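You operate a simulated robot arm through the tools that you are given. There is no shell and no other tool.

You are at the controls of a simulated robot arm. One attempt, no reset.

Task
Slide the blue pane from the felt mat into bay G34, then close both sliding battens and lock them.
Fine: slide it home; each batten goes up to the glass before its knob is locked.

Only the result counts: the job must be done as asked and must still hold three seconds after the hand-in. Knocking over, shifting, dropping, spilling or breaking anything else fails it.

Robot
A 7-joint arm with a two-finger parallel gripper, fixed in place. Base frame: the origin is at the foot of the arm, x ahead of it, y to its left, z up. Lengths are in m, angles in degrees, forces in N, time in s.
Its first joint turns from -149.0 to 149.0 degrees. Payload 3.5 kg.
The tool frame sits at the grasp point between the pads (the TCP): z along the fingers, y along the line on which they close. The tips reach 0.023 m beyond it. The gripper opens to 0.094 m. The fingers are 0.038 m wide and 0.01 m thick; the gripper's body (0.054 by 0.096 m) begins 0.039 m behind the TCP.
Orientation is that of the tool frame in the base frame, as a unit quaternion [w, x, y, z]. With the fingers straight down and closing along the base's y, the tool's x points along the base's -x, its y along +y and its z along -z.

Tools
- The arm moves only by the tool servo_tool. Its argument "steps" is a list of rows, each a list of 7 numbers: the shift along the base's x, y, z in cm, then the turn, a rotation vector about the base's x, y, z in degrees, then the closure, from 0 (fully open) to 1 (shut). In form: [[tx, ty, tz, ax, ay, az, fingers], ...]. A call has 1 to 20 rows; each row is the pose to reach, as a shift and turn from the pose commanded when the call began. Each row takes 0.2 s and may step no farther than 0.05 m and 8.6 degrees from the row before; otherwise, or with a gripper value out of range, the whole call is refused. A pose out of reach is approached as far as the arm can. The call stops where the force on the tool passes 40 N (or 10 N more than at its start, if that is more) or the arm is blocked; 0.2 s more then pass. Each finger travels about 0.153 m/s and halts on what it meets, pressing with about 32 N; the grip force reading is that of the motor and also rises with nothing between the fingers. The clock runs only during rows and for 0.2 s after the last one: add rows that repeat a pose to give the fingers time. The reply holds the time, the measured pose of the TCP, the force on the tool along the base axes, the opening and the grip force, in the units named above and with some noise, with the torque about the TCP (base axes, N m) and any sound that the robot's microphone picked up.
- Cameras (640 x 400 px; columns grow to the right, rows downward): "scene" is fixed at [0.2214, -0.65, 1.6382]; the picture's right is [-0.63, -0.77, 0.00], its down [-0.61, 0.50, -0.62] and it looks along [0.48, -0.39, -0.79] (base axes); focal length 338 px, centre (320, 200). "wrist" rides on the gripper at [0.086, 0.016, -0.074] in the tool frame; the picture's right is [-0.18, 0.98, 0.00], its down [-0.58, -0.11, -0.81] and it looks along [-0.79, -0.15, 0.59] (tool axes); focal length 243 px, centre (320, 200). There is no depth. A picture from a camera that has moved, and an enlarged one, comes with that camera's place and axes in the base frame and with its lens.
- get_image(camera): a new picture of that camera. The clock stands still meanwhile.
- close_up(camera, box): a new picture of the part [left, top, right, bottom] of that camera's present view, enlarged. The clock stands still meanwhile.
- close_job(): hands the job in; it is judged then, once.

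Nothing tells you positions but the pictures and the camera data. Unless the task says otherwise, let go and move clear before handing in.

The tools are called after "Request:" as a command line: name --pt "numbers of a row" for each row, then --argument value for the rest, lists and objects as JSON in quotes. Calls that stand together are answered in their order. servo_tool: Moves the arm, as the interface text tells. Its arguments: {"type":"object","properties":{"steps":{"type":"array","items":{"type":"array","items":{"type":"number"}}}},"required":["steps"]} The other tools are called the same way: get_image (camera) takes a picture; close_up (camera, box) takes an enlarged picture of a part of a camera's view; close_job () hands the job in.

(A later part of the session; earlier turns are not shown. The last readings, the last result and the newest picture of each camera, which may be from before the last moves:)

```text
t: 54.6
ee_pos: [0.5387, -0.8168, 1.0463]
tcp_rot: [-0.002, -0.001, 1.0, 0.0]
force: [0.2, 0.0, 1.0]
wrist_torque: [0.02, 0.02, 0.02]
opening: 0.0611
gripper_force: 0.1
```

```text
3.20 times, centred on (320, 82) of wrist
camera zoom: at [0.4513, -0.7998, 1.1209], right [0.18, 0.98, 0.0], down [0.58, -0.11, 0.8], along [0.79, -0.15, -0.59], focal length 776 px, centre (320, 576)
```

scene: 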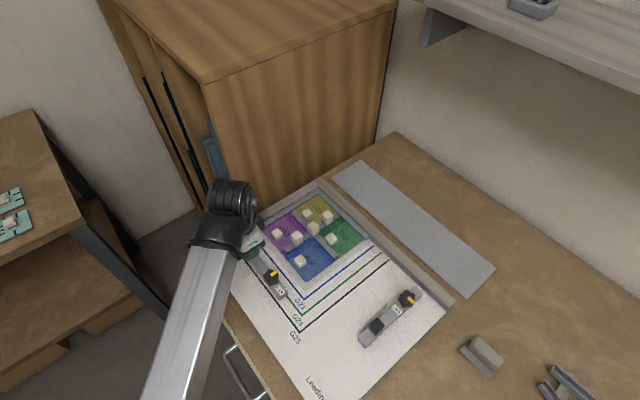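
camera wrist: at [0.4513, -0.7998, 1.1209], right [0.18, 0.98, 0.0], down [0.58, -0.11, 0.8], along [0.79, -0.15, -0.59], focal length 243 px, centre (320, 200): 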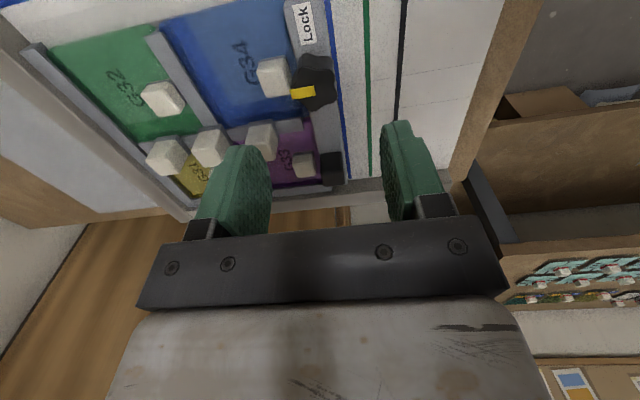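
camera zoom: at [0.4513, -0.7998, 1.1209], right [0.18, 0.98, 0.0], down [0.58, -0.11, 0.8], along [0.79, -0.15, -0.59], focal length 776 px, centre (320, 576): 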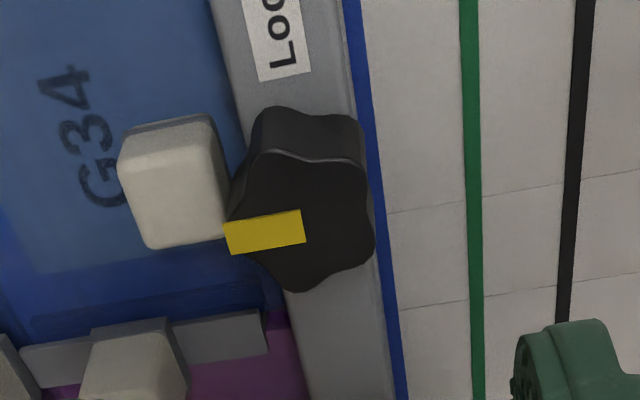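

Confirmed: knob centre (0.5375, -0.8195). Descending so the tips straddle the upper half of the knob, above the blue handle's top.

Request:
servo_tool --pt "-0.05 -0.15 -2 0 0 0 0.35" --pt "-0.05 -0.15 -4 0 0 0 0.35" --pt "-0.05 -0.15 -6 0 0 0 0.35" --pt "-0.05 -0.15 -7 0 0 0 0.35" --pt "-0.05 -0.15 -7.4 0 0 0 0.35" --pt "-0.05 -0.15 -7.4 0 0 0 0.35"

Request:
get_image --camera "wrist"

Request:
close_up --camera "scene" --box '[244, 220, 340, 280]'

```text
t: 56.0
ee_pos: [0.5378, -0.8191, 0.9704]
tcp_rot: [-0.001, 0.0, 1.0, 0.001]
force: [0.3, 0.0, -0.2]
wrist_torque: [-0.05, 0.0, 0.0]
opening: 0.061
gripper_force: 0.0
```

```text
taken
camera wrist: at [0.4506, -0.8014, 1.0458], right [0.18, 0.98, 0.0], down [0.58, -0.11, 0.8], along [0.79, -0.15, -0.59], focal length 243 px, centre (320, 200)
```

wrist: 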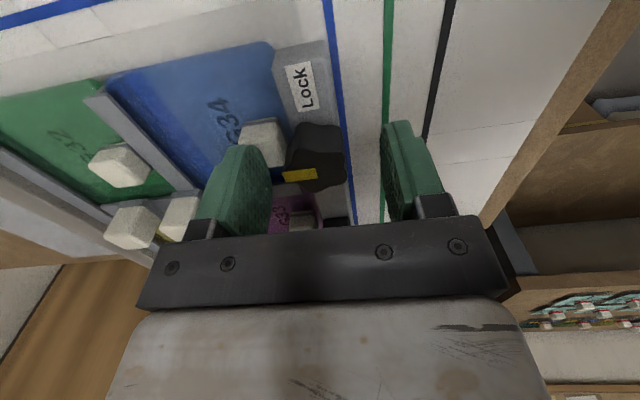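

```text
6.67 times, centred on (292, 250) of scene
camera zoom: at [0.2214, -0.65, 1.6382], right [-0.63, -0.77, 0.0], down [-0.61, 0.5, -0.62], along [0.48, -0.39, -0.79], focal length 2255 px, centre (507, -133)
```

zoom: 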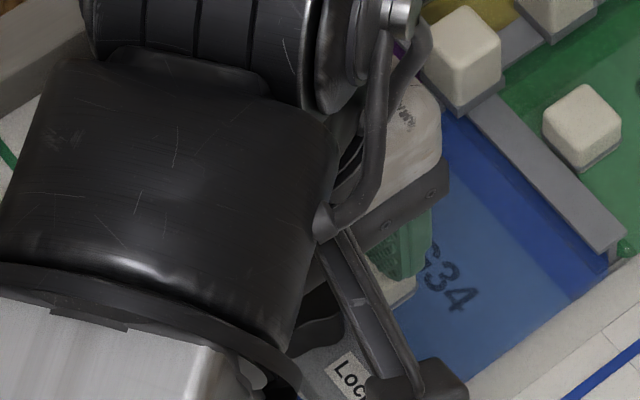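

Everything clears. I'll raise 1.5 mm for safety above the handle and close gently on the knob.

Request:
servo_tool --pt "0 0 0.15 0 0 0 0.35" --pt "0 0 0.15 0 0 0 0.5" --pt "0 0 0.15 0 0 0 0.65" --pt "0 0 0.15 0 0 0 0.8" --pt "0 0 0.15 0 0 0 0.8"

Request:
close_up --camera "wrist" --box '[200, 90, 440, 240]'

```text
t: 57.2
ee_pos: [0.5381, -0.8184, 0.9719]
tcp_rot: [-0.002, 0.0, 1.0, 0.001]
force: [-0.9, 1.0, -1.7]
wrist_torque: [-0.34, 0.03, 0.02]
opening: 0.0312
gripper_force: 44.8
```

```text
2.67 times, centred on (320, 165) of wrist
camera zoom: at [0.4506, -0.8013, 1.0475], right [0.18, 0.98, 0.0], down [0.58, -0.11, 0.8], along [0.79, -0.15, -0.59], focal length 647 px, centre (320, 293)
```

zoom: 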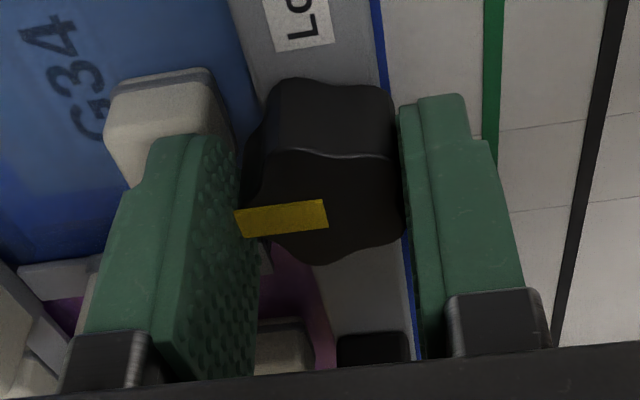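

Knob gripped (31 mm across). Turning clockwise: first about 45°, then check.

Request:
servo_tool --pt "0 0 0 0 0 -5 0.85" --pt "0 0 0 0 0 -10 0.85" --pt "0 0 0 0 0 -15 0.85" --pt "0 0 0 0 0 -20 0.85" --pt "0 0 0 0 0 -25 0.85" --pt "0 0 0 0 0 -30 0.85" --pt "0 0 0 0 0 -35 0.85" --pt "0 0 0 0 0 -40 0.85" --pt "0 0 0 0 0 -45 0.85"

Request:
close_up --camera "wrist" --box '[200, 90, 440, 240]'

Request:
close_up --camera "scene" --box '[244, 220, 340, 280]'

```text
t: 59.2
ee_pos: [0.5366, -0.8186, 0.9718]
tcp_rot: [-0.003, 0.384, 0.923, 0.0]
force: [-17.9, -0.5, -17.0]
wrist_torque: [-0.53, -0.11, 0.03]
opening: 0.0313
gripper_force: 44.9
```

```text
2.67 times, centred on (320, 165) of wrist
camera zoom: at [0.4869, -0.7454, 1.0477], right [0.83, 0.56, 0.0], down [0.34, -0.49, 0.8], along [0.45, -0.67, -0.59], focal length 647 px, centre (320, 293)
```

zoom: 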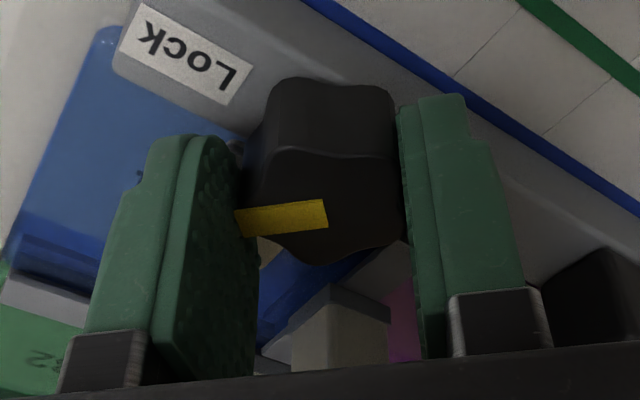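

```text
6.67 times, centred on (292, 250) of scene
camera zoom: at [0.2214, -0.65, 1.6382], right [-0.63, -0.77, 0.0], down [-0.61, 0.5, -0.62], along [0.48, -0.39, -0.79], focal length 2255 px, centre (507, -133)
```

zoom: 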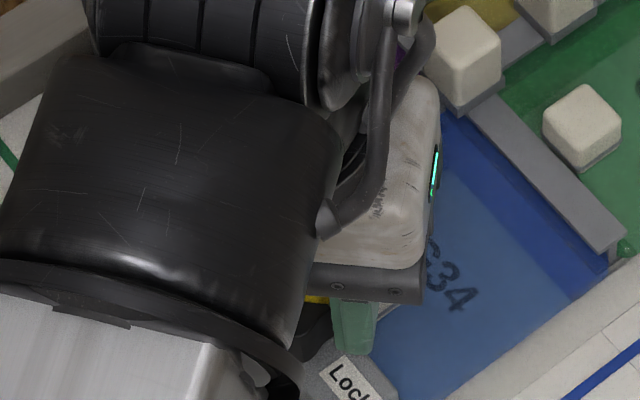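

The knob follows the hand. There's some side load from slight off-centre; I'll correct that and finish the quarter turn.

Request:
servo_tool --pt "-0.05 0 -0.05 0 0 -3 0.85" --pt "-0.08 0 -0.05 0 0 -8 0.85" --pt "-0.08 0 -0.05 0 0 -13 0.85" --pt "-0.08 0 -0.05 0 0 -18 0.85" --pt "-0.08 0 -0.05 0 0 -23 0.85" --pt "-0.08 0 -0.05 0 0 -28 0.85" --pt "-0.08 0 -0.05 0 0 -33 0.85" --pt "-0.08 0 -0.05 0 0 -37 0.85"

Request:
close_up --camera "wrist" --box '[200, 90, 440, 240]'

```text
t: 61.0
ee_pos: [0.5367, -0.8183, 0.9723]
tcp_rot: [0.0, 0.656, 0.755, 0.001]
force: [-21.8, 2.1, -12.3]
wrist_torque: [0.17, 0.44, 0.01]
opening: 0.0314
gripper_force: 44.9
```

```text
2.67 times, centred on (320, 165) of wrist
camera zoom: at [0.54, -0.73, 1.0476], right [1.0, -0.05, 0.0], down [-0.03, -0.59, 0.8], along [-0.04, -0.8, -0.59], focal length 647 px, centre (320, 293)
```

zoom: 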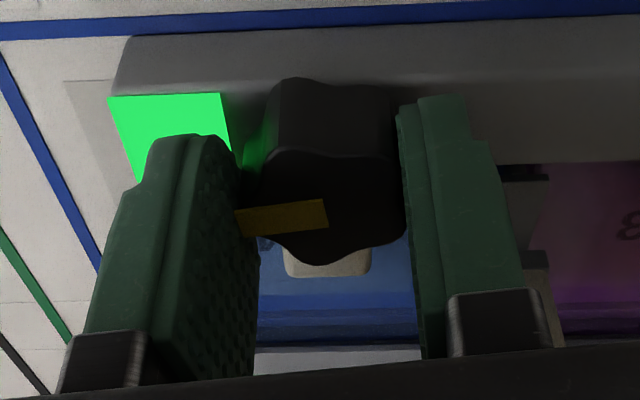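

The "Lock" plate turned green at about 82°. I'll ease the side load and complete the last few degrees so the pointer is squarely on Lock.

Request:
servo_tool --pt "-0.08 0 -0.03 0 0 -2 0.85" --pt "-0.1 0 -0.03 0 0 -5 0.85" --pt "-0.1 0 -0.03 0 0 -8 0.85" --pt "-0.1 0 -0.03 0 0 -8 0.85"

Request:
close_up --camera "wrist" --box '[200, 90, 440, 240]'

```text
t: 62.0
ee_pos: [0.5367, -0.8183, 0.9722]
tcp_rot: [-0.001, 0.708, 0.706, 0.002]
force: [-9.0, 4.5, -8.9]
wrist_torque: [0.43, 0.69, 0.06]
opening: 0.0314
gripper_force: 45.0
```

```text
2.67 times, centred on (320, 165) of wrist
camera zoom: at [0.552, -0.7313, 1.0476], right [0.98, -0.18, 0.0], down [-0.11, -0.58, 0.8], along [-0.15, -0.79, -0.59], focal length 647 px, centre (320, 293)
```

zoom: 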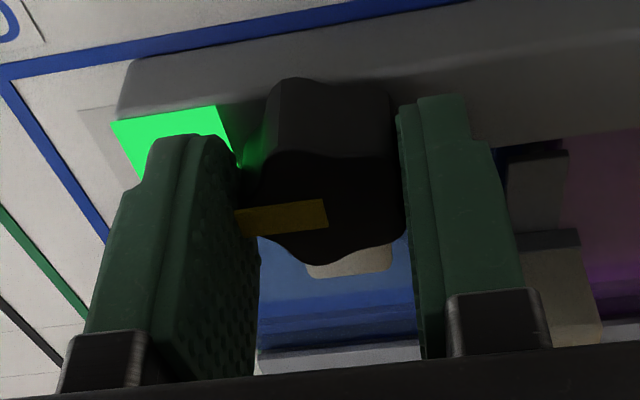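

Still green at a full quarter turn. Releasing the knob and rising clear.

Request:
servo_tool --pt "-0.03 0 0 0 0 0 0.6" --pt "-0.03 0 0 0 0 0 0.4" --pt "-0.03 0 0 0 0 0 0.4" --pt "-0.03 0 1 0 0 0 0.4" --pt "-0.03 0 3 0 0 0 0.4" --pt "-0.03 0 6 0 0 0 0.4" --pt "-0.03 0 9 0 0 0 0.4"

Request:
get_image --camera "wrist"

Request:
get_image --camera "scene"

```text
t: 63.6
ee_pos: [0.5369, -0.8183, 1.061]
tcp_rot: [-0.001, 0.707, 0.707, 0.002]
force: [0.3, 0.6, 0.5]
wrist_torque: [-0.01, -0.02, 0.01]
opening: 0.0564
gripper_force: 0.0
```

```text
taken
camera wrist: at [0.5526, -0.7314, 1.1369], right [0.98, -0.18, 0.0], down [-0.11, -0.58, 0.8], along [-0.15, -0.79, -0.59], focal length 243 px, centre (320, 200)
```

wrist: 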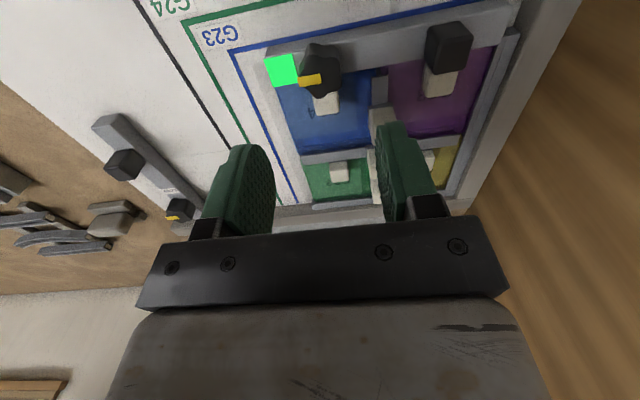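

```text
taken
```

scene: 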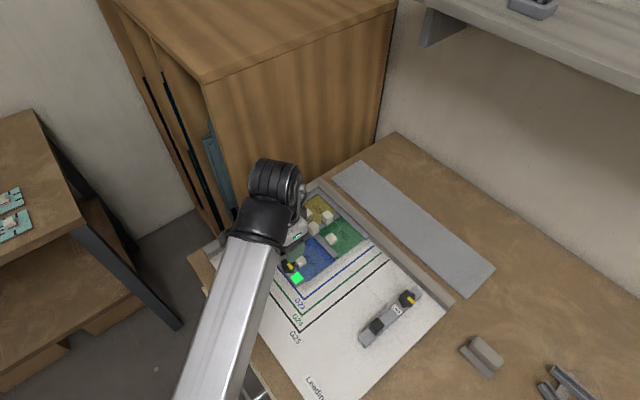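

Left batten is locked and its plate glows green. Next, the right batten: grip near (0.320, -0.878), knob near (0.319, -0.963). Moving above its grip, turning back so the fingers close along y.

Request:
servo_tool --pt "-2 -0.5 0 0 0 8.2 0.4" --pt "-4 -1 0 0 0 16.4 0.4" --pt "-6 -1.6 0 0 0 24.6 0.4" --pt "-8 -2.2 0 0 0 32.8 0.4" --pt "-10 -2.7 0 0 0 41 0.4" --pt "-12 -3.3 0 0 0 49.2 0.4" --pt "-14 -3.8 0 0 0 57.4 0.4" --pt "-16 -4.4 0 0 0 65.6 0.4" --pt "-18 -4.9 0 0 0 73.8 0.4" --pt "-20 -5.5 0 0 0 82 0.4" --pt "-21.9 -6 0 0 0 90 0.4" --pt "-21.9 -6 0 0 0 90 0.4"

Request:
get_image --camera "wrist"

Request:
get_image --camera "scene"

```text
t: 66.2
ee_pos: [0.318, -0.8781, 1.0603]
tcp_rot: [-0.002, -0.001, 1.0, -0.001]
force: [0.3, 0.2, 0.5]
wrist_torque: [-0.01, -0.01, -0.04]
opening: 0.0563
gripper_force: 0.1
```

```text
taken
camera wrist: at [0.2299, -0.8624, 1.1364], right [0.18, 0.98, 0.0], down [0.58, -0.11, 0.8], along [0.79, -0.15, -0.59], focal length 243 px, centre (320, 200)
```

wrist: 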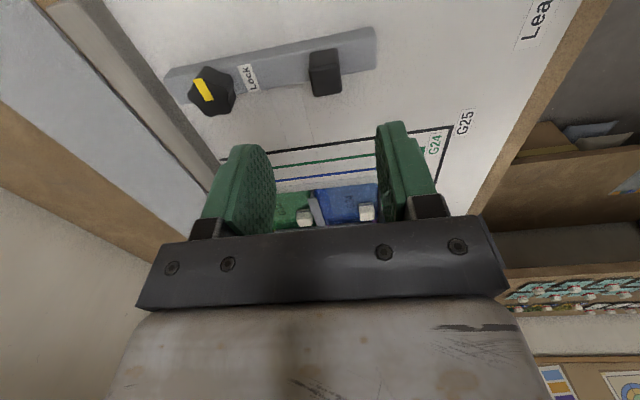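

```text
taken
```

scene: 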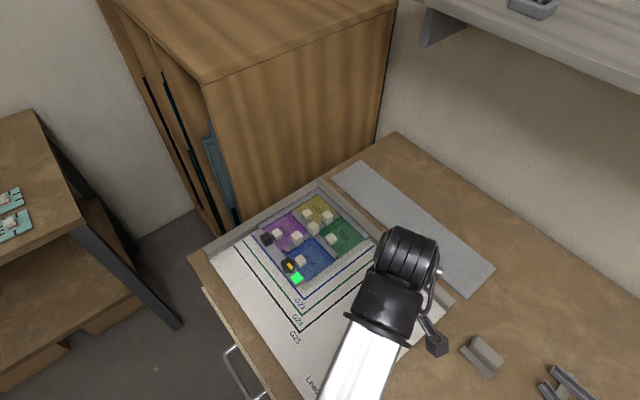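

Request:
close_up --camera "wrist" --box '[150, 10, 406, 170]'

Request:
close_up --camera "scene" --box '[248, 200, 360, 290]'

```text
2.50 times, centred on (278, 90) of wrist
camera zoom: at [0.2299, -0.8624, 1.1364], right [0.18, 0.98, 0.0], down [0.58, -0.11, 0.8], along [0.79, -0.15, -0.59], focal length 606 px, centre (425, 475)
```

zoom: 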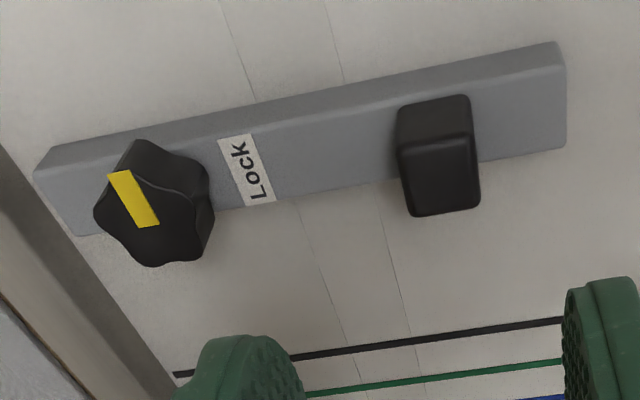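

```text
4.44 times, centred on (304, 245) of scene
camera zoom: at [0.2214, -0.65, 1.6382], right [-0.63, -0.77, 0.0], down [-0.61, 0.5, -0.62], along [0.48, -0.39, -0.79], focal length 1503 px, centre (391, 0)
```

zoom: 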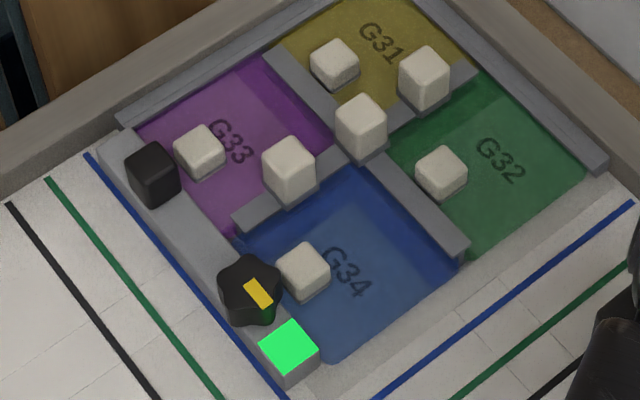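

Right grip centre is (0.319, -0.8733), bar's front edge at x ≈ 0.332, so travel to the glass is about 16 cm. Descending onto the grip.

Request:
servo_tool --pt "-0.2 0.45 -2 0 0 0 0.5" --pt "-0.2 0.45 -4 0 0 0 0.5" --pt "-0.2 0.45 -6 0 0 0 0.5" --pt "-0.2 0.45 -7.5 0 0 0 0.5" --pt "-0.2 0.45 -8.6 0 0 0 0.5" --pt "-0.2 0.45 -8.6 0 0 0 0.5"

Request:
get_image --camera "wrist"

```text
t: 67.6
ee_pos: [0.3154, -0.8748, 0.9747]
tcp_rot: [-0.001, 0.0, 1.0, 0.0]
force: [0.8, -0.3, 0.9]
wrist_torque: [-0.02, -0.01, 0.0]
opening: 0.0469
gripper_force: 0.1
```

```text
taken
camera wrist: at [0.2285, -0.858, 1.0501], right [0.18, 0.98, 0.0], down [0.58, -0.11, 0.8], along [0.79, -0.15, -0.59], focal length 243 px, centre (320, 200)
```

wrist: 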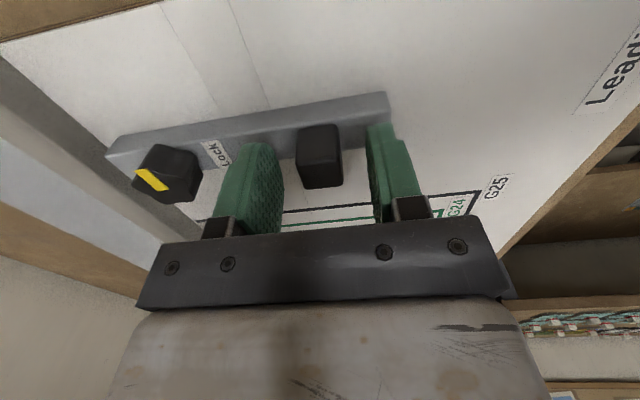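

Grip is centred between the pads. Closing and starting the slide toward +x.

Request:
servo_tool --pt "0 0 0 0 0 0 0.7" --pt "0 0 0 0 0 0 0.85" --pt "0 0 0 0 0 0 0.9" --pt "0 0 0 0 0 0 0.9"

```text
t: 68.6
ee_pos: [0.3175, -0.8739, 0.9741]
tcp_rot: [-0.001, 0.0, 1.0, 0.0]
force: [0.2, -2.7, -0.7]
wrist_torque: [-0.07, -0.04, 0.12]
opening: 0.0216
gripper_force: 45.0
```

Request:
servo_tool --pt "0.5 0 0 0 0 0 0.9" --pt "1 0 0 0 0 0 0.9" --pt "2 0 0 0 0 0 0.9" --pt "3 0 0 0 0 0 0.9" --pt "4 0 0 0 0 0 0.9" --pt "5 0 0 0 0 0 0.9" --pt "5 0 0 0 0 0 0.9"

Request:
get_image --camera "wrist"

```text
t: 70.2
ee_pos: [0.3659, -0.8751, 0.975]
tcp_rot: [-0.002, 0.001, 1.0, 0.0]
force: [0.5, -16.7, 3.2]
wrist_torque: [-0.22, 0.38, 0.02]
opening: 0.0218
gripper_force: 44.9
```

```text
taken
camera wrist: at [0.2779, -0.8581, 1.0502], right [0.18, 0.98, 0.0], down [0.58, -0.11, 0.8], along [0.79, -0.15, -0.59], focal length 243 px, centre (320, 200)
```

wrist: 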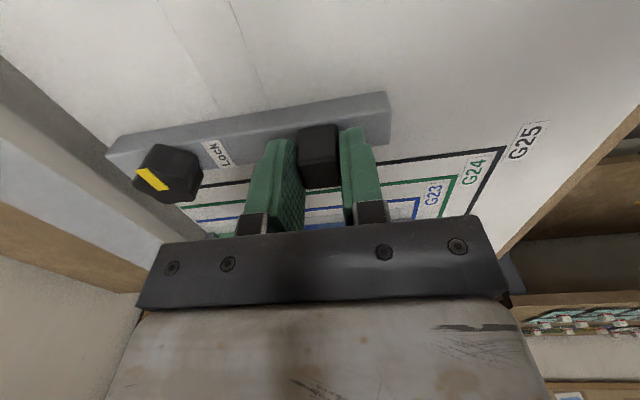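

It slides well; I'll trim y to relieve the side load and continue.

Request:
servo_tool --pt "0.3 -0.08 0 0 0 0 0.9" --pt "1 -0.1 0 0 0 0 0.9" --pt "2 -0.1 0 0 0 0 0.9" --pt "3 -0.1 0 0 0 0 0.9" --pt "4 -0.1 0 0 0 0 0.9" --pt "5 -0.1 0 0 0 0 0.9" --pt "6 -0.1 0 0 0 0 0.9" --pt "7 -0.1 0 0 0 0 0.9" --pt "7 -0.1 0 0 0 0 0.9"

Request:
get_image --camera "wrist"

Request:
close_up --camera "scene" --box '[260, 200, 420, 300]'

```text
t: 72.2
ee_pos: [0.4347, -0.8751, 0.975]
tcp_rot: [-0.002, 0.0, 1.0, 0.0]
force: [2.1, 4.6, -4.6]
wrist_torque: [0.11, 0.35, -0.15]
opening: 0.0221
gripper_force: 44.9
```

```text
taken
camera wrist: at [0.3489, -0.8584, 1.0503], right [0.18, 0.98, 0.0], down [0.58, -0.11, 0.8], along [0.79, -0.15, -0.59], focal length 243 px, centre (320, 200)
```

wrist: 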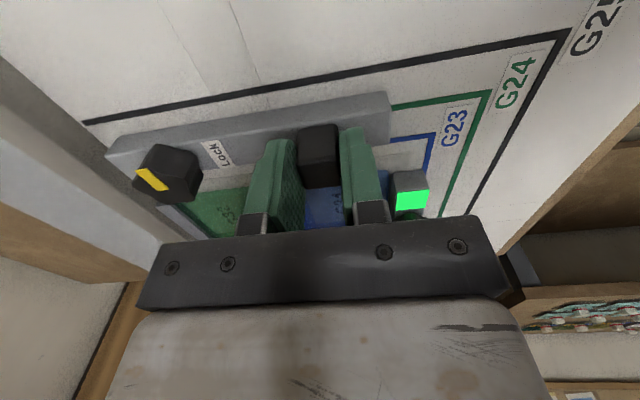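

```text
4.00 times, centred on (340, 250) of scene
camera zoom: at [0.2214, -0.65, 1.6382], right [-0.63, -0.77, 0.0], down [-0.61, 0.5, -0.62], along [0.48, -0.39, -0.79], focal length 1353 px, centre (240, 0)
```

zoom: 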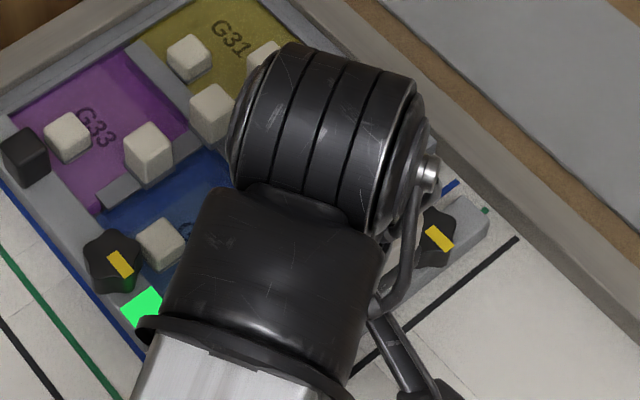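

About 4 cm left. I need to check that the right batten's end clears the left batten's end; zooming in.

Request:
close_up --camera "wrist" --box '[330, 80, 490, 220]'

Request:
close_up --camera "wrist" --box '[90, 100, 330, 250]'

```text
2.86 times, centred on (410, 150) of wrist
camera zoom: at [0.3489, -0.8584, 1.0503], right [0.18, 0.98, 0.0], down [0.58, -0.11, 0.8], along [0.79, -0.15, -0.59], focal length 693 px, centre (63, 343)
```

zoom: 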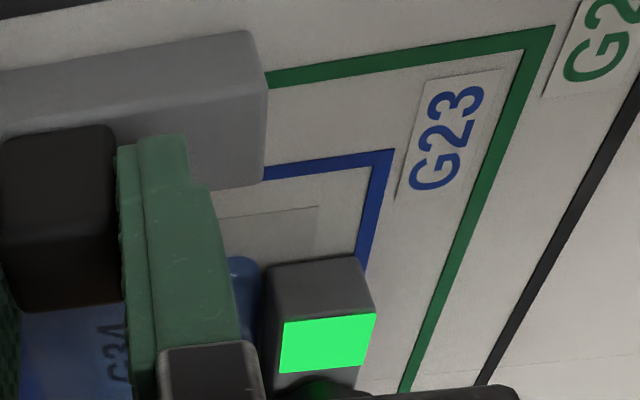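

```text
2.67 times, centred on (210, 175) of wrist
camera zoom: at [0.3489, -0.8584, 1.0503], right [0.18, 0.98, 0.0], down [0.58, -0.11, 0.8], along [0.79, -0.15, -0.59], focal length 647 px, centre (613, 267)
```

zoom: 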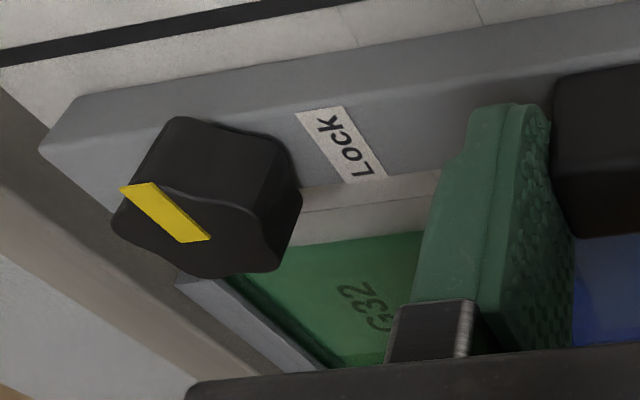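

The right batten's end (y ≈ -0.835) clears the left batten (y ≈ -0.828). Moving on 3.3 cm, then creeping.

Request:
servo_tool --pt "1 0.03 0 0 0 0 0.9" --pt "2 0.03 0 0 0 0 0.9" --pt "2.8 0.03 0 0 0 0 0.9" --pt "3.3 0.03 0 0 0 0 0.9" --pt "3.3 0.03 0 0 0 0 0.9"

Request:
get_image --camera "wrist"

Request:
close_up --camera "wrist" --box '[90, 100, 330, 250]'

```text
t: 73.4
ee_pos: [0.4687, -0.8761, 0.9742]
tcp_rot: [-0.001, 0.0, 1.0, -0.001]
force: [0.7, -8.9, -0.9]
wrist_torque: [0.04, 0.58, 0.24]
opening: 0.022
gripper_force: 45.2
```

```text
taken
camera wrist: at [0.382, -0.858, 1.0502], right [0.19, 0.98, 0.0], down [0.58, -0.11, 0.8], along [0.79, -0.15, -0.59], focal length 243 px, centre (320, 200)
```

wrist: 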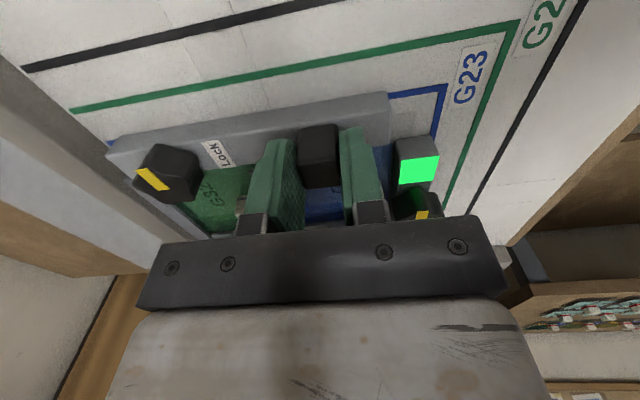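

```text
2.67 times, centred on (210, 175) of wrist
camera zoom: at [0.382, -0.858, 1.0502], right [0.19, 0.98, 0.0], down [0.58, -0.11, 0.8], along [0.79, -0.15, -0.59], focal length 647 px, centre (613, 267)
```

zoom: 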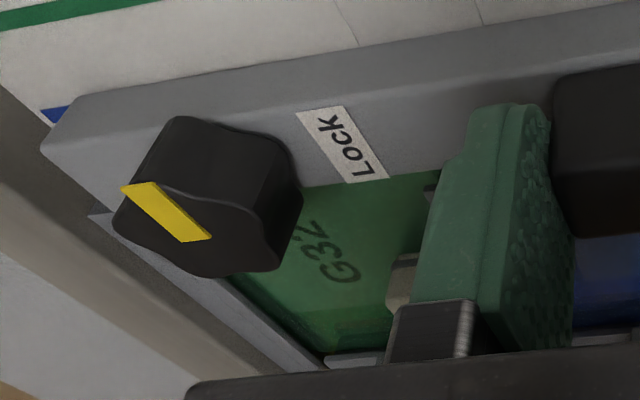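

Roughly 1 cm left. Creeping 1 mm at a time.

Request:
servo_tool --pt "0.1 -0.04 0 0 0 0 0.9" --pt "0.2 -0.04 0 0 0 0 0.9" --pt "0.3 -0.04 0 0 0 0 0.9" --pt "0.4 -0.04 0 0 0 0 0.9" --pt "0.5 -0.04 0 0 0 0 0.9" --pt "0.5 -0.04 0 0 0 0 0.9"

Request:
close_up --camera "scene" --box '[300, 220, 396, 280]'

```text
t: 74.8
ee_pos: [0.4725, -0.8745, 0.9735]
tcp_rot: [-0.002, 0.0, 1.0, 0.0]
force: [-1.1, -8.5, -13.8]
wrist_torque: [-0.29, -0.38, 0.08]
opening: 0.0218
gripper_force: 45.0
```

```text
6.67 times, centred on (348, 250) of scene
camera zoom: at [0.2214, -0.65, 1.6382], right [-0.63, -0.77, 0.0], down [-0.61, 0.5, -0.62], along [0.48, -0.39, -0.79], focal length 2255 px, centre (133, -133)
```

zoom: 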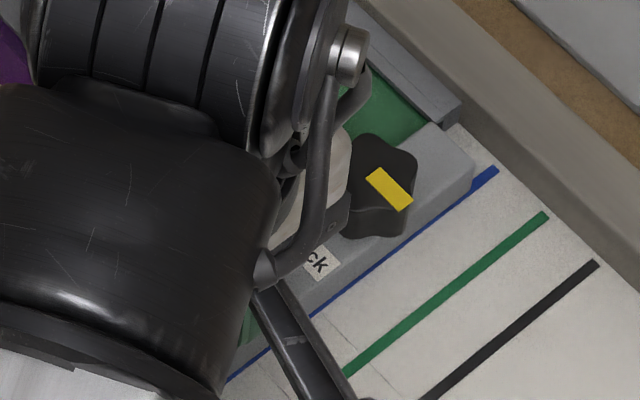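

Request:
servo_tool --pt "0.1 -0.03 0.04 0 0 0 0.9" --pt "0.2 -0.03 0.04 0 0 0 0.9" --pt "0.3 -0.03 0.04 0 0 0 0.9" --pt "0.3 -0.03 0.04 0 0 0 0.9"

Request:
close_up --camera "scene" --box '[340, 220, 404, 260]'

```text
t: 75.8
ee_pos: [0.4773, -0.8743, 0.9747]
tcp_rot: [-0.002, -0.001, 1.0, 0.002]
force: [-1.3, 0.6, -33.1]
wrist_torque: [-0.21, -0.6, 0.01]
opening: 0.0217
gripper_force: 45.0
```

```text
10.00 times, centred on (372, 240) of scene
camera zoom: at [0.2214, -0.65, 1.6382], right [-0.63, -0.77, 0.0], down [-0.61, 0.5, -0.62], along [0.48, -0.39, -0.79], focal length 3383 px, centre (-200, -200)
```

zoom: 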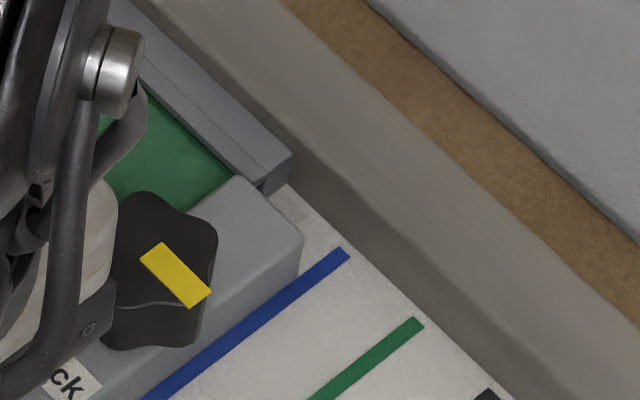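

The vertical load is rising because I lifted slightly; I'll come back down 1.5 mm before continuing.

Request:
servo_tool --pt "0 0 -0.1 0 0 0 0.9" --pt "0 0 -0.15 0 0 0 0.9" --pt "0 0 -0.15 0 0 0 0.9"

```text
t: 76.6
ee_pos: [0.4764, -0.8753, 0.9755]
tcp_rot: [-0.001, 0.0, 1.0, 0.0]
force: [0.8, 3.4, -13.4]
wrist_torque: [0.27, 0.74, 0.12]
opening: 0.0217
gripper_force: 45.4
```

Request:
servo_tool --pt "0.1 0 -0.08 0 0 0 0.9" --pt "0.2 0 -0.08 0 0 0 0.9" --pt "0.25 0 -0.08 0 0 0 0.9" --pt "0.25 0 -0.08 0 0 0 0.9"

Request:
close_up --camera "scene" --box '[340, 220, 404, 260]'

```text
t: 77.6
ee_pos: [0.4794, -0.8747, 0.9742]
tcp_rot: [-0.002, 0.001, 1.0, 0.001]
force: [-7.6, 1.9, 10.6]
wrist_torque: [0.13, 0.51, 0.32]
opening: 0.0218
gripper_force: 45.0
```

```text
10.00 times, centred on (372, 240) of scene
camera zoom: at [0.2214, -0.65, 1.6382], right [-0.63, -0.77, 0.0], down [-0.61, 0.5, -0.62], along [0.48, -0.39, -0.79], focal length 3383 px, centre (-200, -200)
```

zoom: 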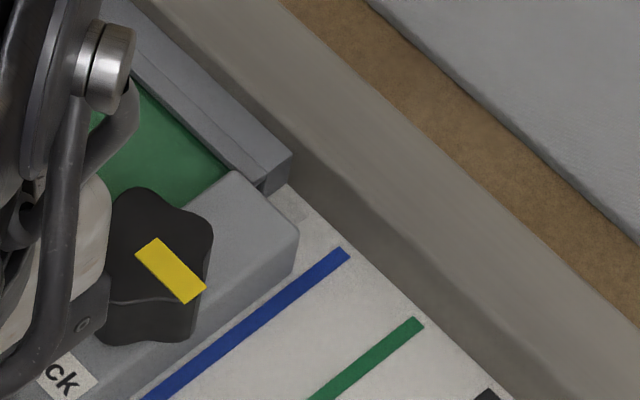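

X force is building (7.6 N). Nudging a little more to confirm firm contact with the glass.

Request:
servo_tool --pt "0.05 0 0.02 0 0 0 0.9" --pt "0.1 0 0.02 0 0 0 0.9" --pt "0.1 0 0.02 0 0 0 0.9"

Request:
close_up --camera "scene" --box '[340, 220, 404, 260]'

Request:
get_image --camera "wrist"

```text
t: 78.4
ee_pos: [0.479, -0.8745, 0.9746]
tcp_rot: [-0.002, 0.001, 1.0, 0.0]
force: [-17.5, 3.2, 7.0]
wrist_torque: [-0.06, -0.48, 0.28]
opening: 0.0218
gripper_force: 44.8
```

```text
10.00 times, centred on (372, 240) of scene
camera zoom: at [0.2214, -0.65, 1.6382], right [-0.63, -0.77, 0.0], down [-0.61, 0.5, -0.62], along [0.48, -0.39, -0.79], focal length 3383 px, centre (-200, -200)
```

zoom: 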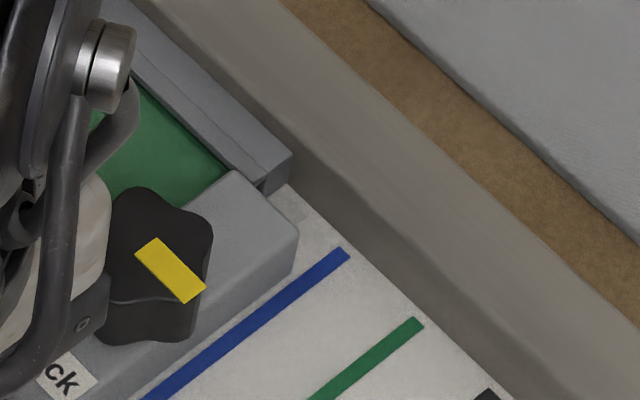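

```text
taken
camera wrist: at [0.3907, -0.8581, 1.0503], right [0.19, 0.98, 0.0], down [0.58, -0.11, 0.8], along [0.79, -0.15, -0.59], focal length 243 px, centre (320, 200)
```

wrist: 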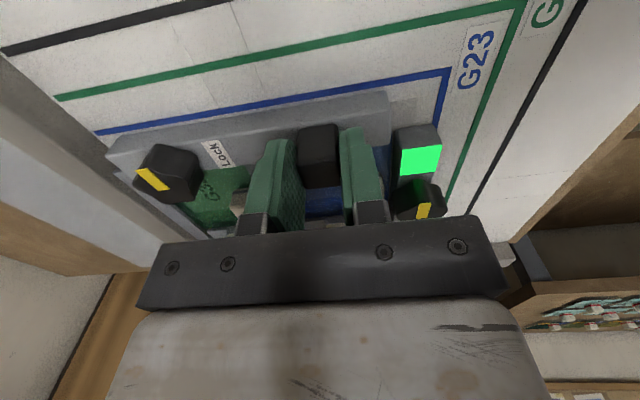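

Firm stop at 17.5 N with no further motion: the right batten is against the glass. Releasing and rising.

Request:
servo_tool --pt "-0.03 0 0 0 0 0 0.75" --pt "-0.05 0 0 0 0 0 0.5" --pt "-0.05 0 0 0 0 0 0.5" --pt "-0.05 0 1 0 0 0 0.5" --pt "-0.05 0 3 0 0 0 0.5" --pt "-0.05 0 6 0 0 0 0.5" --pt "-0.05 0 7.5 0 0 0 0.5"

Request:
get_image --camera "wrist"

Request:
close_up --camera "wrist" --box '[140, 10, 460, 210]'

Request:
close_up --camera "scene" --box '[340, 220, 404, 260]'

```text
t: 80.0
ee_pos: [0.4794, -0.875, 1.0496]
tcp_rot: [-0.002, 0.0, 1.0, 0.0]
force: [-0.5, -0.2, 0.7]
wrist_torque: [-0.01, 0.01, 0.01]
opening: 0.047
gripper_force: 0.0
```

```text
taken
camera wrist: at [0.3919, -0.8585, 1.1249], right [0.18, 0.98, 0.0], down [0.58, -0.11, 0.8], along [0.79, -0.15, -0.59], focal length 243 px, centre (320, 200)
```

wrist: 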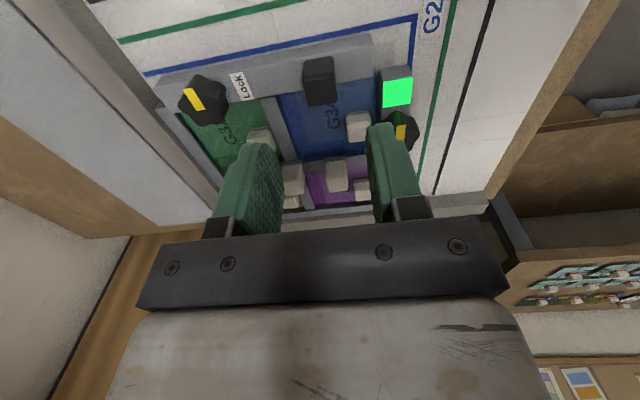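

```text
2.00 times, centred on (300, 110) of wrist
camera zoom: at [0.3919, -0.8585, 1.1249], right [0.18, 0.98, 0.0], down [0.58, -0.11, 0.8], along [0.79, -0.15, -0.59], focal length 485 px, centre (360, 380)
```

zoom: 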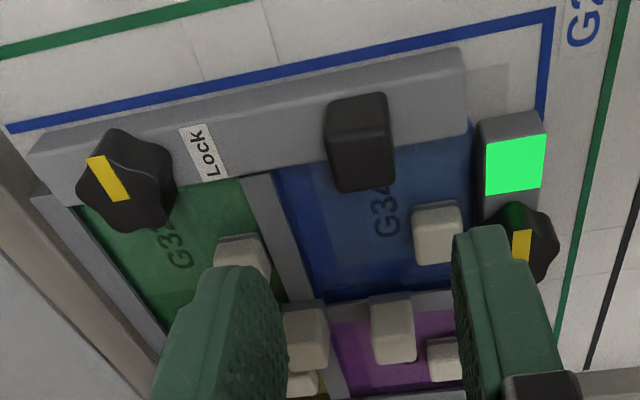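

```text
10.00 times, centred on (372, 240) of scene
camera zoom: at [0.2214, -0.65, 1.6382], right [-0.63, -0.77, 0.0], down [-0.61, 0.5, -0.62], along [0.48, -0.39, -0.79], focal length 3383 px, centre (-200, -200)
```

zoom: 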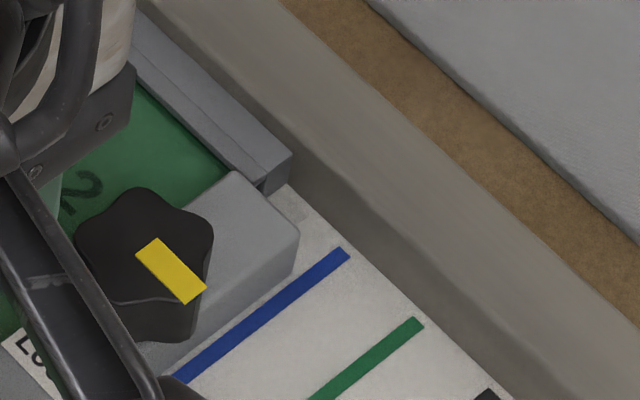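

Both battens sit against the glass. Right knob is near (0.478, -0.963) with its pointer at -x and "Lock" on the +y side: again a quarter turn clockwise. I'll approach at +18° yaw so the pads meet the star knob stably.

Request:
servo_tool --pt "0 -3 0 0 0 6 0.5" --pt "-0.1 -6 0 0 0 12 0.5" --pt "-0.1 -8.8 0 0 0 18 0.5" --pt "-0.1 -8.8 0 0 0 18 0.5"

Request:
get_image --camera "wrist"

Request:
close_up --camera "wrist" --box '[240, 20, 400, 120]'

Request:
close_up --camera "scene" --box '[320, 210, 416, 270]'

```text
t: 81.0
ee_pos: [0.4793, -0.9654, 1.048]
tcp_rot: [-0.001, -0.156, 0.988, 0.0]
force: [0.6, -0.4, -0.2]
wrist_torque: [-0.01, 0.0, -0.01]
opening: 0.0471
gripper_force: 0.2
```

```text
taken
camera wrist: at [0.3901, -0.9757, 1.1233], right [-0.13, 0.99, 0.0], down [0.59, 0.08, 0.8], along [0.8, 0.1, -0.59], focal length 243 px, centre (320, 200)
```

wrist: 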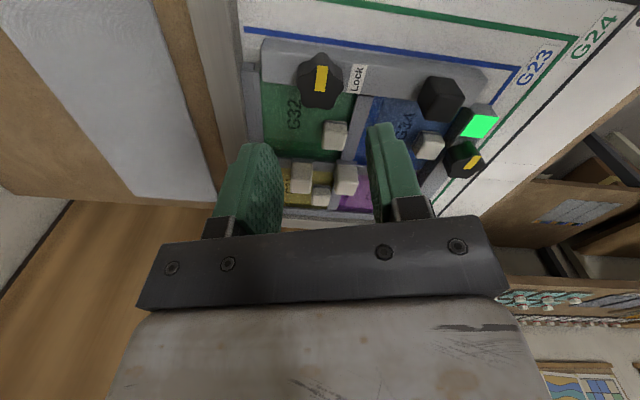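

```text
4.00 times, centred on (320, 70) of wrist
camera zoom: at [0.3901, -0.9757, 1.1233], right [-0.13, 0.99, 0.0], down [0.59, 0.08, 0.8], along [0.8, 0.1, -0.59], focal length 970 px, centre (320, 720)
```

zoom: 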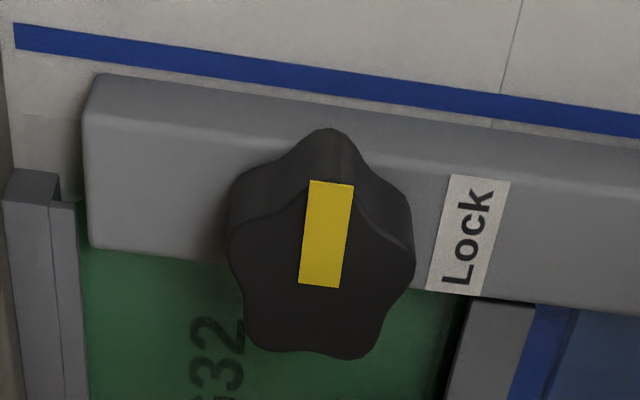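

```text
6.67 times, centred on (368, 240) of scene
camera zoom: at [0.2214, -0.65, 1.6382], right [-0.63, -0.77, 0.0], down [-0.61, 0.5, -0.62], along [0.48, -0.39, -0.79], focal length 2255 px, centre (0, -67)
```

zoom: 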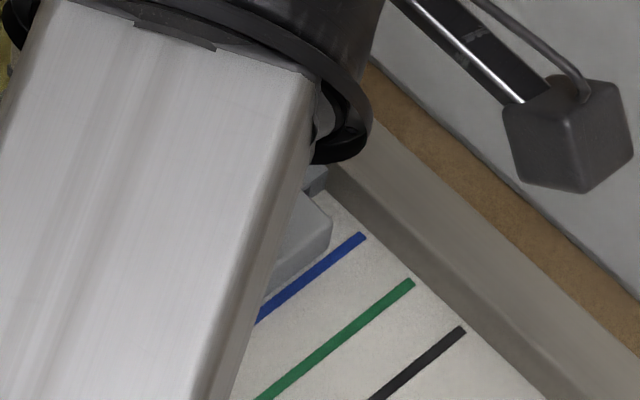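

Knob centre is (0.479, -0.964), right under the hand. Descending to straddle its upper half.

Request:
servo_tool --pt "0 0.1 -2 0 0 0 0.45" --pt "0 0.1 -4 0 0 0 0.45" --pt "0 0.1 -6 0 0 0 0.45" --pt "0 0.1 -7.2 0 0 0 0.45" --pt "0 0.1 -7.6 0 0 0 0.45" --pt "0 0.1 -7.6 0 0 0 0.45"

Request:
get_image --camera "wrist"

```text
t: 82.4
ee_pos: [0.4796, -0.9623, 0.9716]
tcp_rot: [-0.001, -0.156, 0.988, 0.001]
force: [-0.2, -0.2, 0.3]
wrist_torque: [-0.02, -0.03, -0.01]
opening: 0.0519
gripper_force: 0.0
```

```text
taken
camera wrist: at [0.3911, -0.9739, 1.0472], right [-0.13, 0.99, 0.0], down [0.59, 0.08, 0.8], along [0.8, 0.1, -0.59], focal length 243 px, centre (320, 200)
```

wrist: 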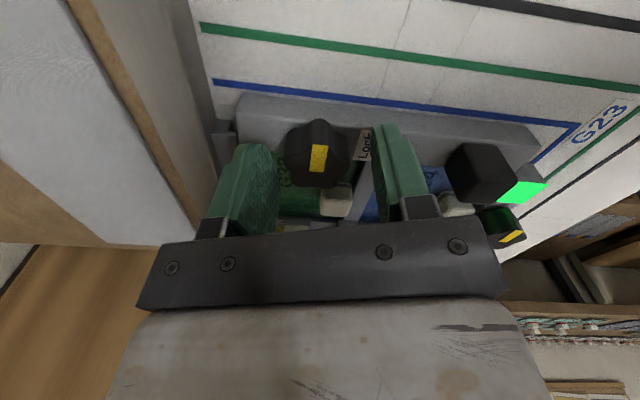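

Well centred, no contact. Closing on the knob.

Request:
servo_tool --pt "0 -0.1 0.05 0 0 0 0.55" --pt "0 -0.1 0.05 0 0 0 0.65" --pt "0 -0.1 0.05 0 0 0 0.8" --pt "0 -0.1 0.05 0 0 0 0.85" --pt "0 -0.1 0.05 0 0 0 0.85"

Request:
close_up --camera "wrist" --box '[200, 90, 440, 240]'

```text
t: 83.6
ee_pos: [0.4781, -0.9636, 0.9732]
tcp_rot: [0.0, -0.156, 0.988, 0.0]
force: [0.8, -2.8, 1.5]
wrist_torque: [-0.08, -0.05, 0.0]
opening: 0.0314
gripper_force: 44.9
```

```text
2.67 times, centred on (320, 165) of wrist
camera zoom: at [0.3907, -0.9748, 1.0482], right [-0.13, 0.99, 0.0], down [0.59, 0.08, 0.8], along [0.8, 0.1, -0.59], focal length 647 px, centre (320, 293)
```

zoom: 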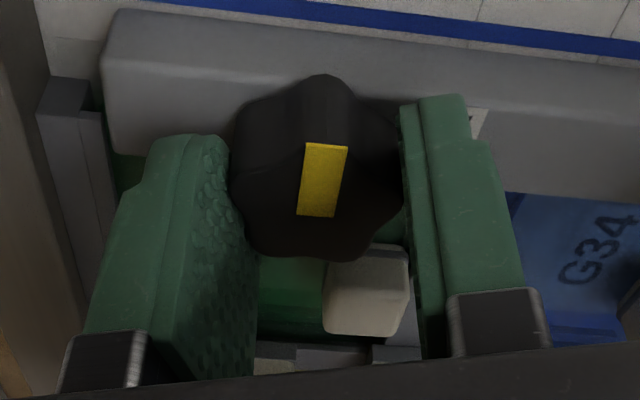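

Gripped at 31 mm across. Turning clockwise, first half.

Request:
servo_tool --pt "0 0 0 0 0 -5 0.85" --pt "0 0 0 0 0 -10 0.85" --pt "0 0 0 0 0 -15 0.85" --pt "0 0 0 0 0 -20 0.85" --pt "0 0 0 0 0 -25 0.85" --pt "0 0 0 0 0 -30 0.85" --pt "0 0 0 0 0 -35 0.85" --pt "0 0 0 0 0 -40 0.85"

Request:
close_up --camera "wrist" --box '[200, 90, 440, 240]'

```text
t: 85.4
ee_pos: [0.4786, -0.9636, 0.9722]
tcp_rot: [-0.002, 0.191, 0.982, 0.0]
force: [0.6, -7.6, -6.3]
wrist_torque: [-0.13, -0.11, 0.01]
opening: 0.0315
gripper_force: 45.7
```

```text
2.67 times, centred on (320, 165) of wrist
camera zoom: at [0.4034, -0.9156, 1.0482], right [0.54, 0.84, 0.0], down [0.5, -0.32, 0.8], along [0.68, -0.44, -0.59], focal length 647 px, centre (320, 293)
```

zoom: 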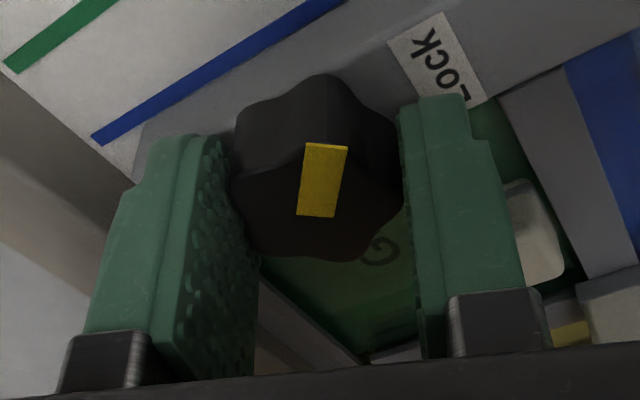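

Turning cleanly with low loads. Completing the quarter turn.

Request:
servo_tool --pt "0 -0.03 0 0 0 -5 0.85" --pt "0 -0.03 0 0 0 -10 0.85" --pt "0 -0.03 0 0 0 -15 0.85" --pt "0 -0.03 0 0 0 -20 0.85" --pt "0 -0.03 0 0 0 -25 0.85" --pt "0 -0.03 0 0 0 -30 0.85" --pt "0 -0.03 0 0 0 -35 0.85" --pt "0 -0.03 0 0 0 -40 0.85" --pt "0 -0.03 0 0 0 -45 0.85" --pt "0 -0.03 0 0 0 -50 0.85" --pt "0 -0.03 0 0 0 -50 0.85"

Request:
close_up --camera "wrist" --box '[200, 90, 440, 240]'

Request:
get_image --camera "scene"

```text
t: 87.8
ee_pos: [0.4789, -0.9655, 0.9722]
tcp_rot: [-0.001, 0.589, 0.808, 0.001]
force: [1.2, 2.4, -11.7]
wrist_torque: [-0.17, -0.18, 0.24]
opening: 0.0315
gripper_force: 44.8
```

```text
2.67 times, centred on (320, 165) of wrist
camera zoom: at [0.4663, -0.8764, 1.0484], right [0.99, 0.13, 0.0], down [0.08, -0.59, 0.8], along [0.1, -0.8, -0.59], focal length 647 px, centre (320, 293)
```

zoom: 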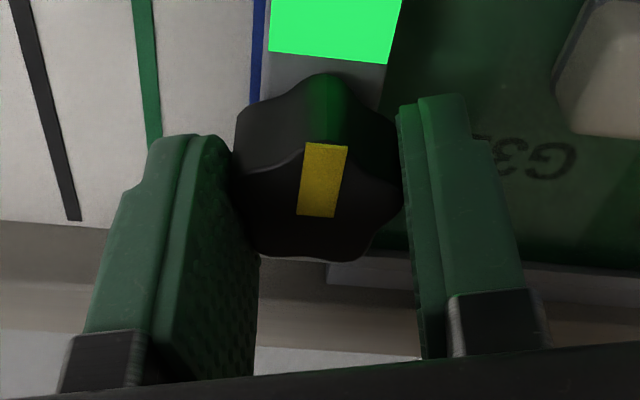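

```text
taken
```

scene: 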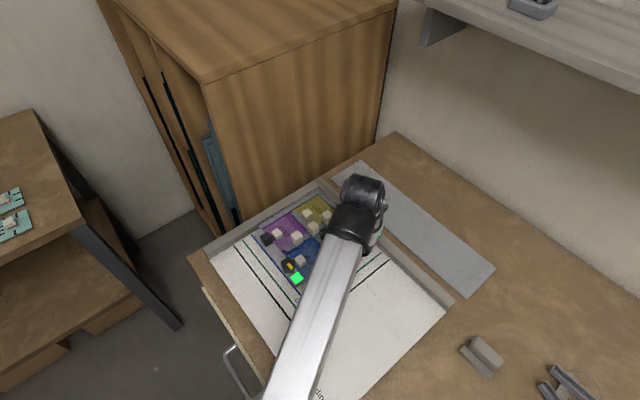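

The right plate is green too. Releasing the knob, rising straight up and moving clear.

Request:
servo_tool --pt "0 0 0 0 0 0 0.6" --pt "0 0 0 0 0 0 0.45" --pt "0 0 0 0 0 0 0.45" --pt "0 0 1 0 0 0 0.45" --pt "0 0 3 0 0 0 0.45" --pt "0 0 6 0 0 0 0.45" --pt "0 0 9 0 0 0 0.45" --pt "0 0 11 0 0 0 0.45"

Request:
get_image --camera "wrist"

Request:
close_up --camera "wrist" --box '[200, 0, 520, 200]'

```text
t: 89.6
ee_pos: [0.4784, -0.962, 1.0831]
tcp_rot: [-0.001, 0.588, 0.809, 0.001]
force: [0.8, 0.0, -0.1]
wrist_torque: [0.0, 0.01, 0.02]
opening: 0.0513
gripper_force: 0.1
```

```text
taken
camera wrist: at [0.4658, -0.8749, 1.1586], right [0.99, 0.13, 0.0], down [0.08, -0.59, 0.8], along [0.1, -0.8, -0.59], focal length 243 px, centre (320, 200)
```

wrist: 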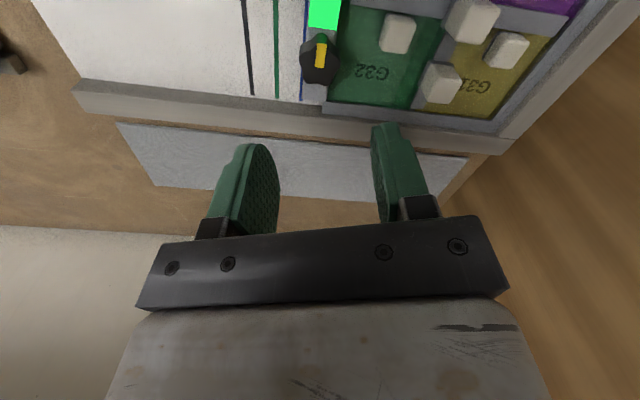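

```text
2.00 times, centred on (360, 100) of wrist
camera zoom: at [0.4658, -0.8749, 1.1586], right [0.99, 0.13, 0.0], down [0.08, -0.59, 0.8], along [0.1, -0.8, -0.59], focal length 485 px, centre (240, 400)
```

zoom: 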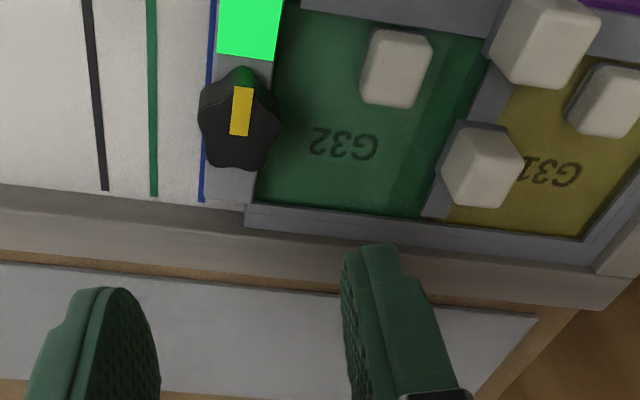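

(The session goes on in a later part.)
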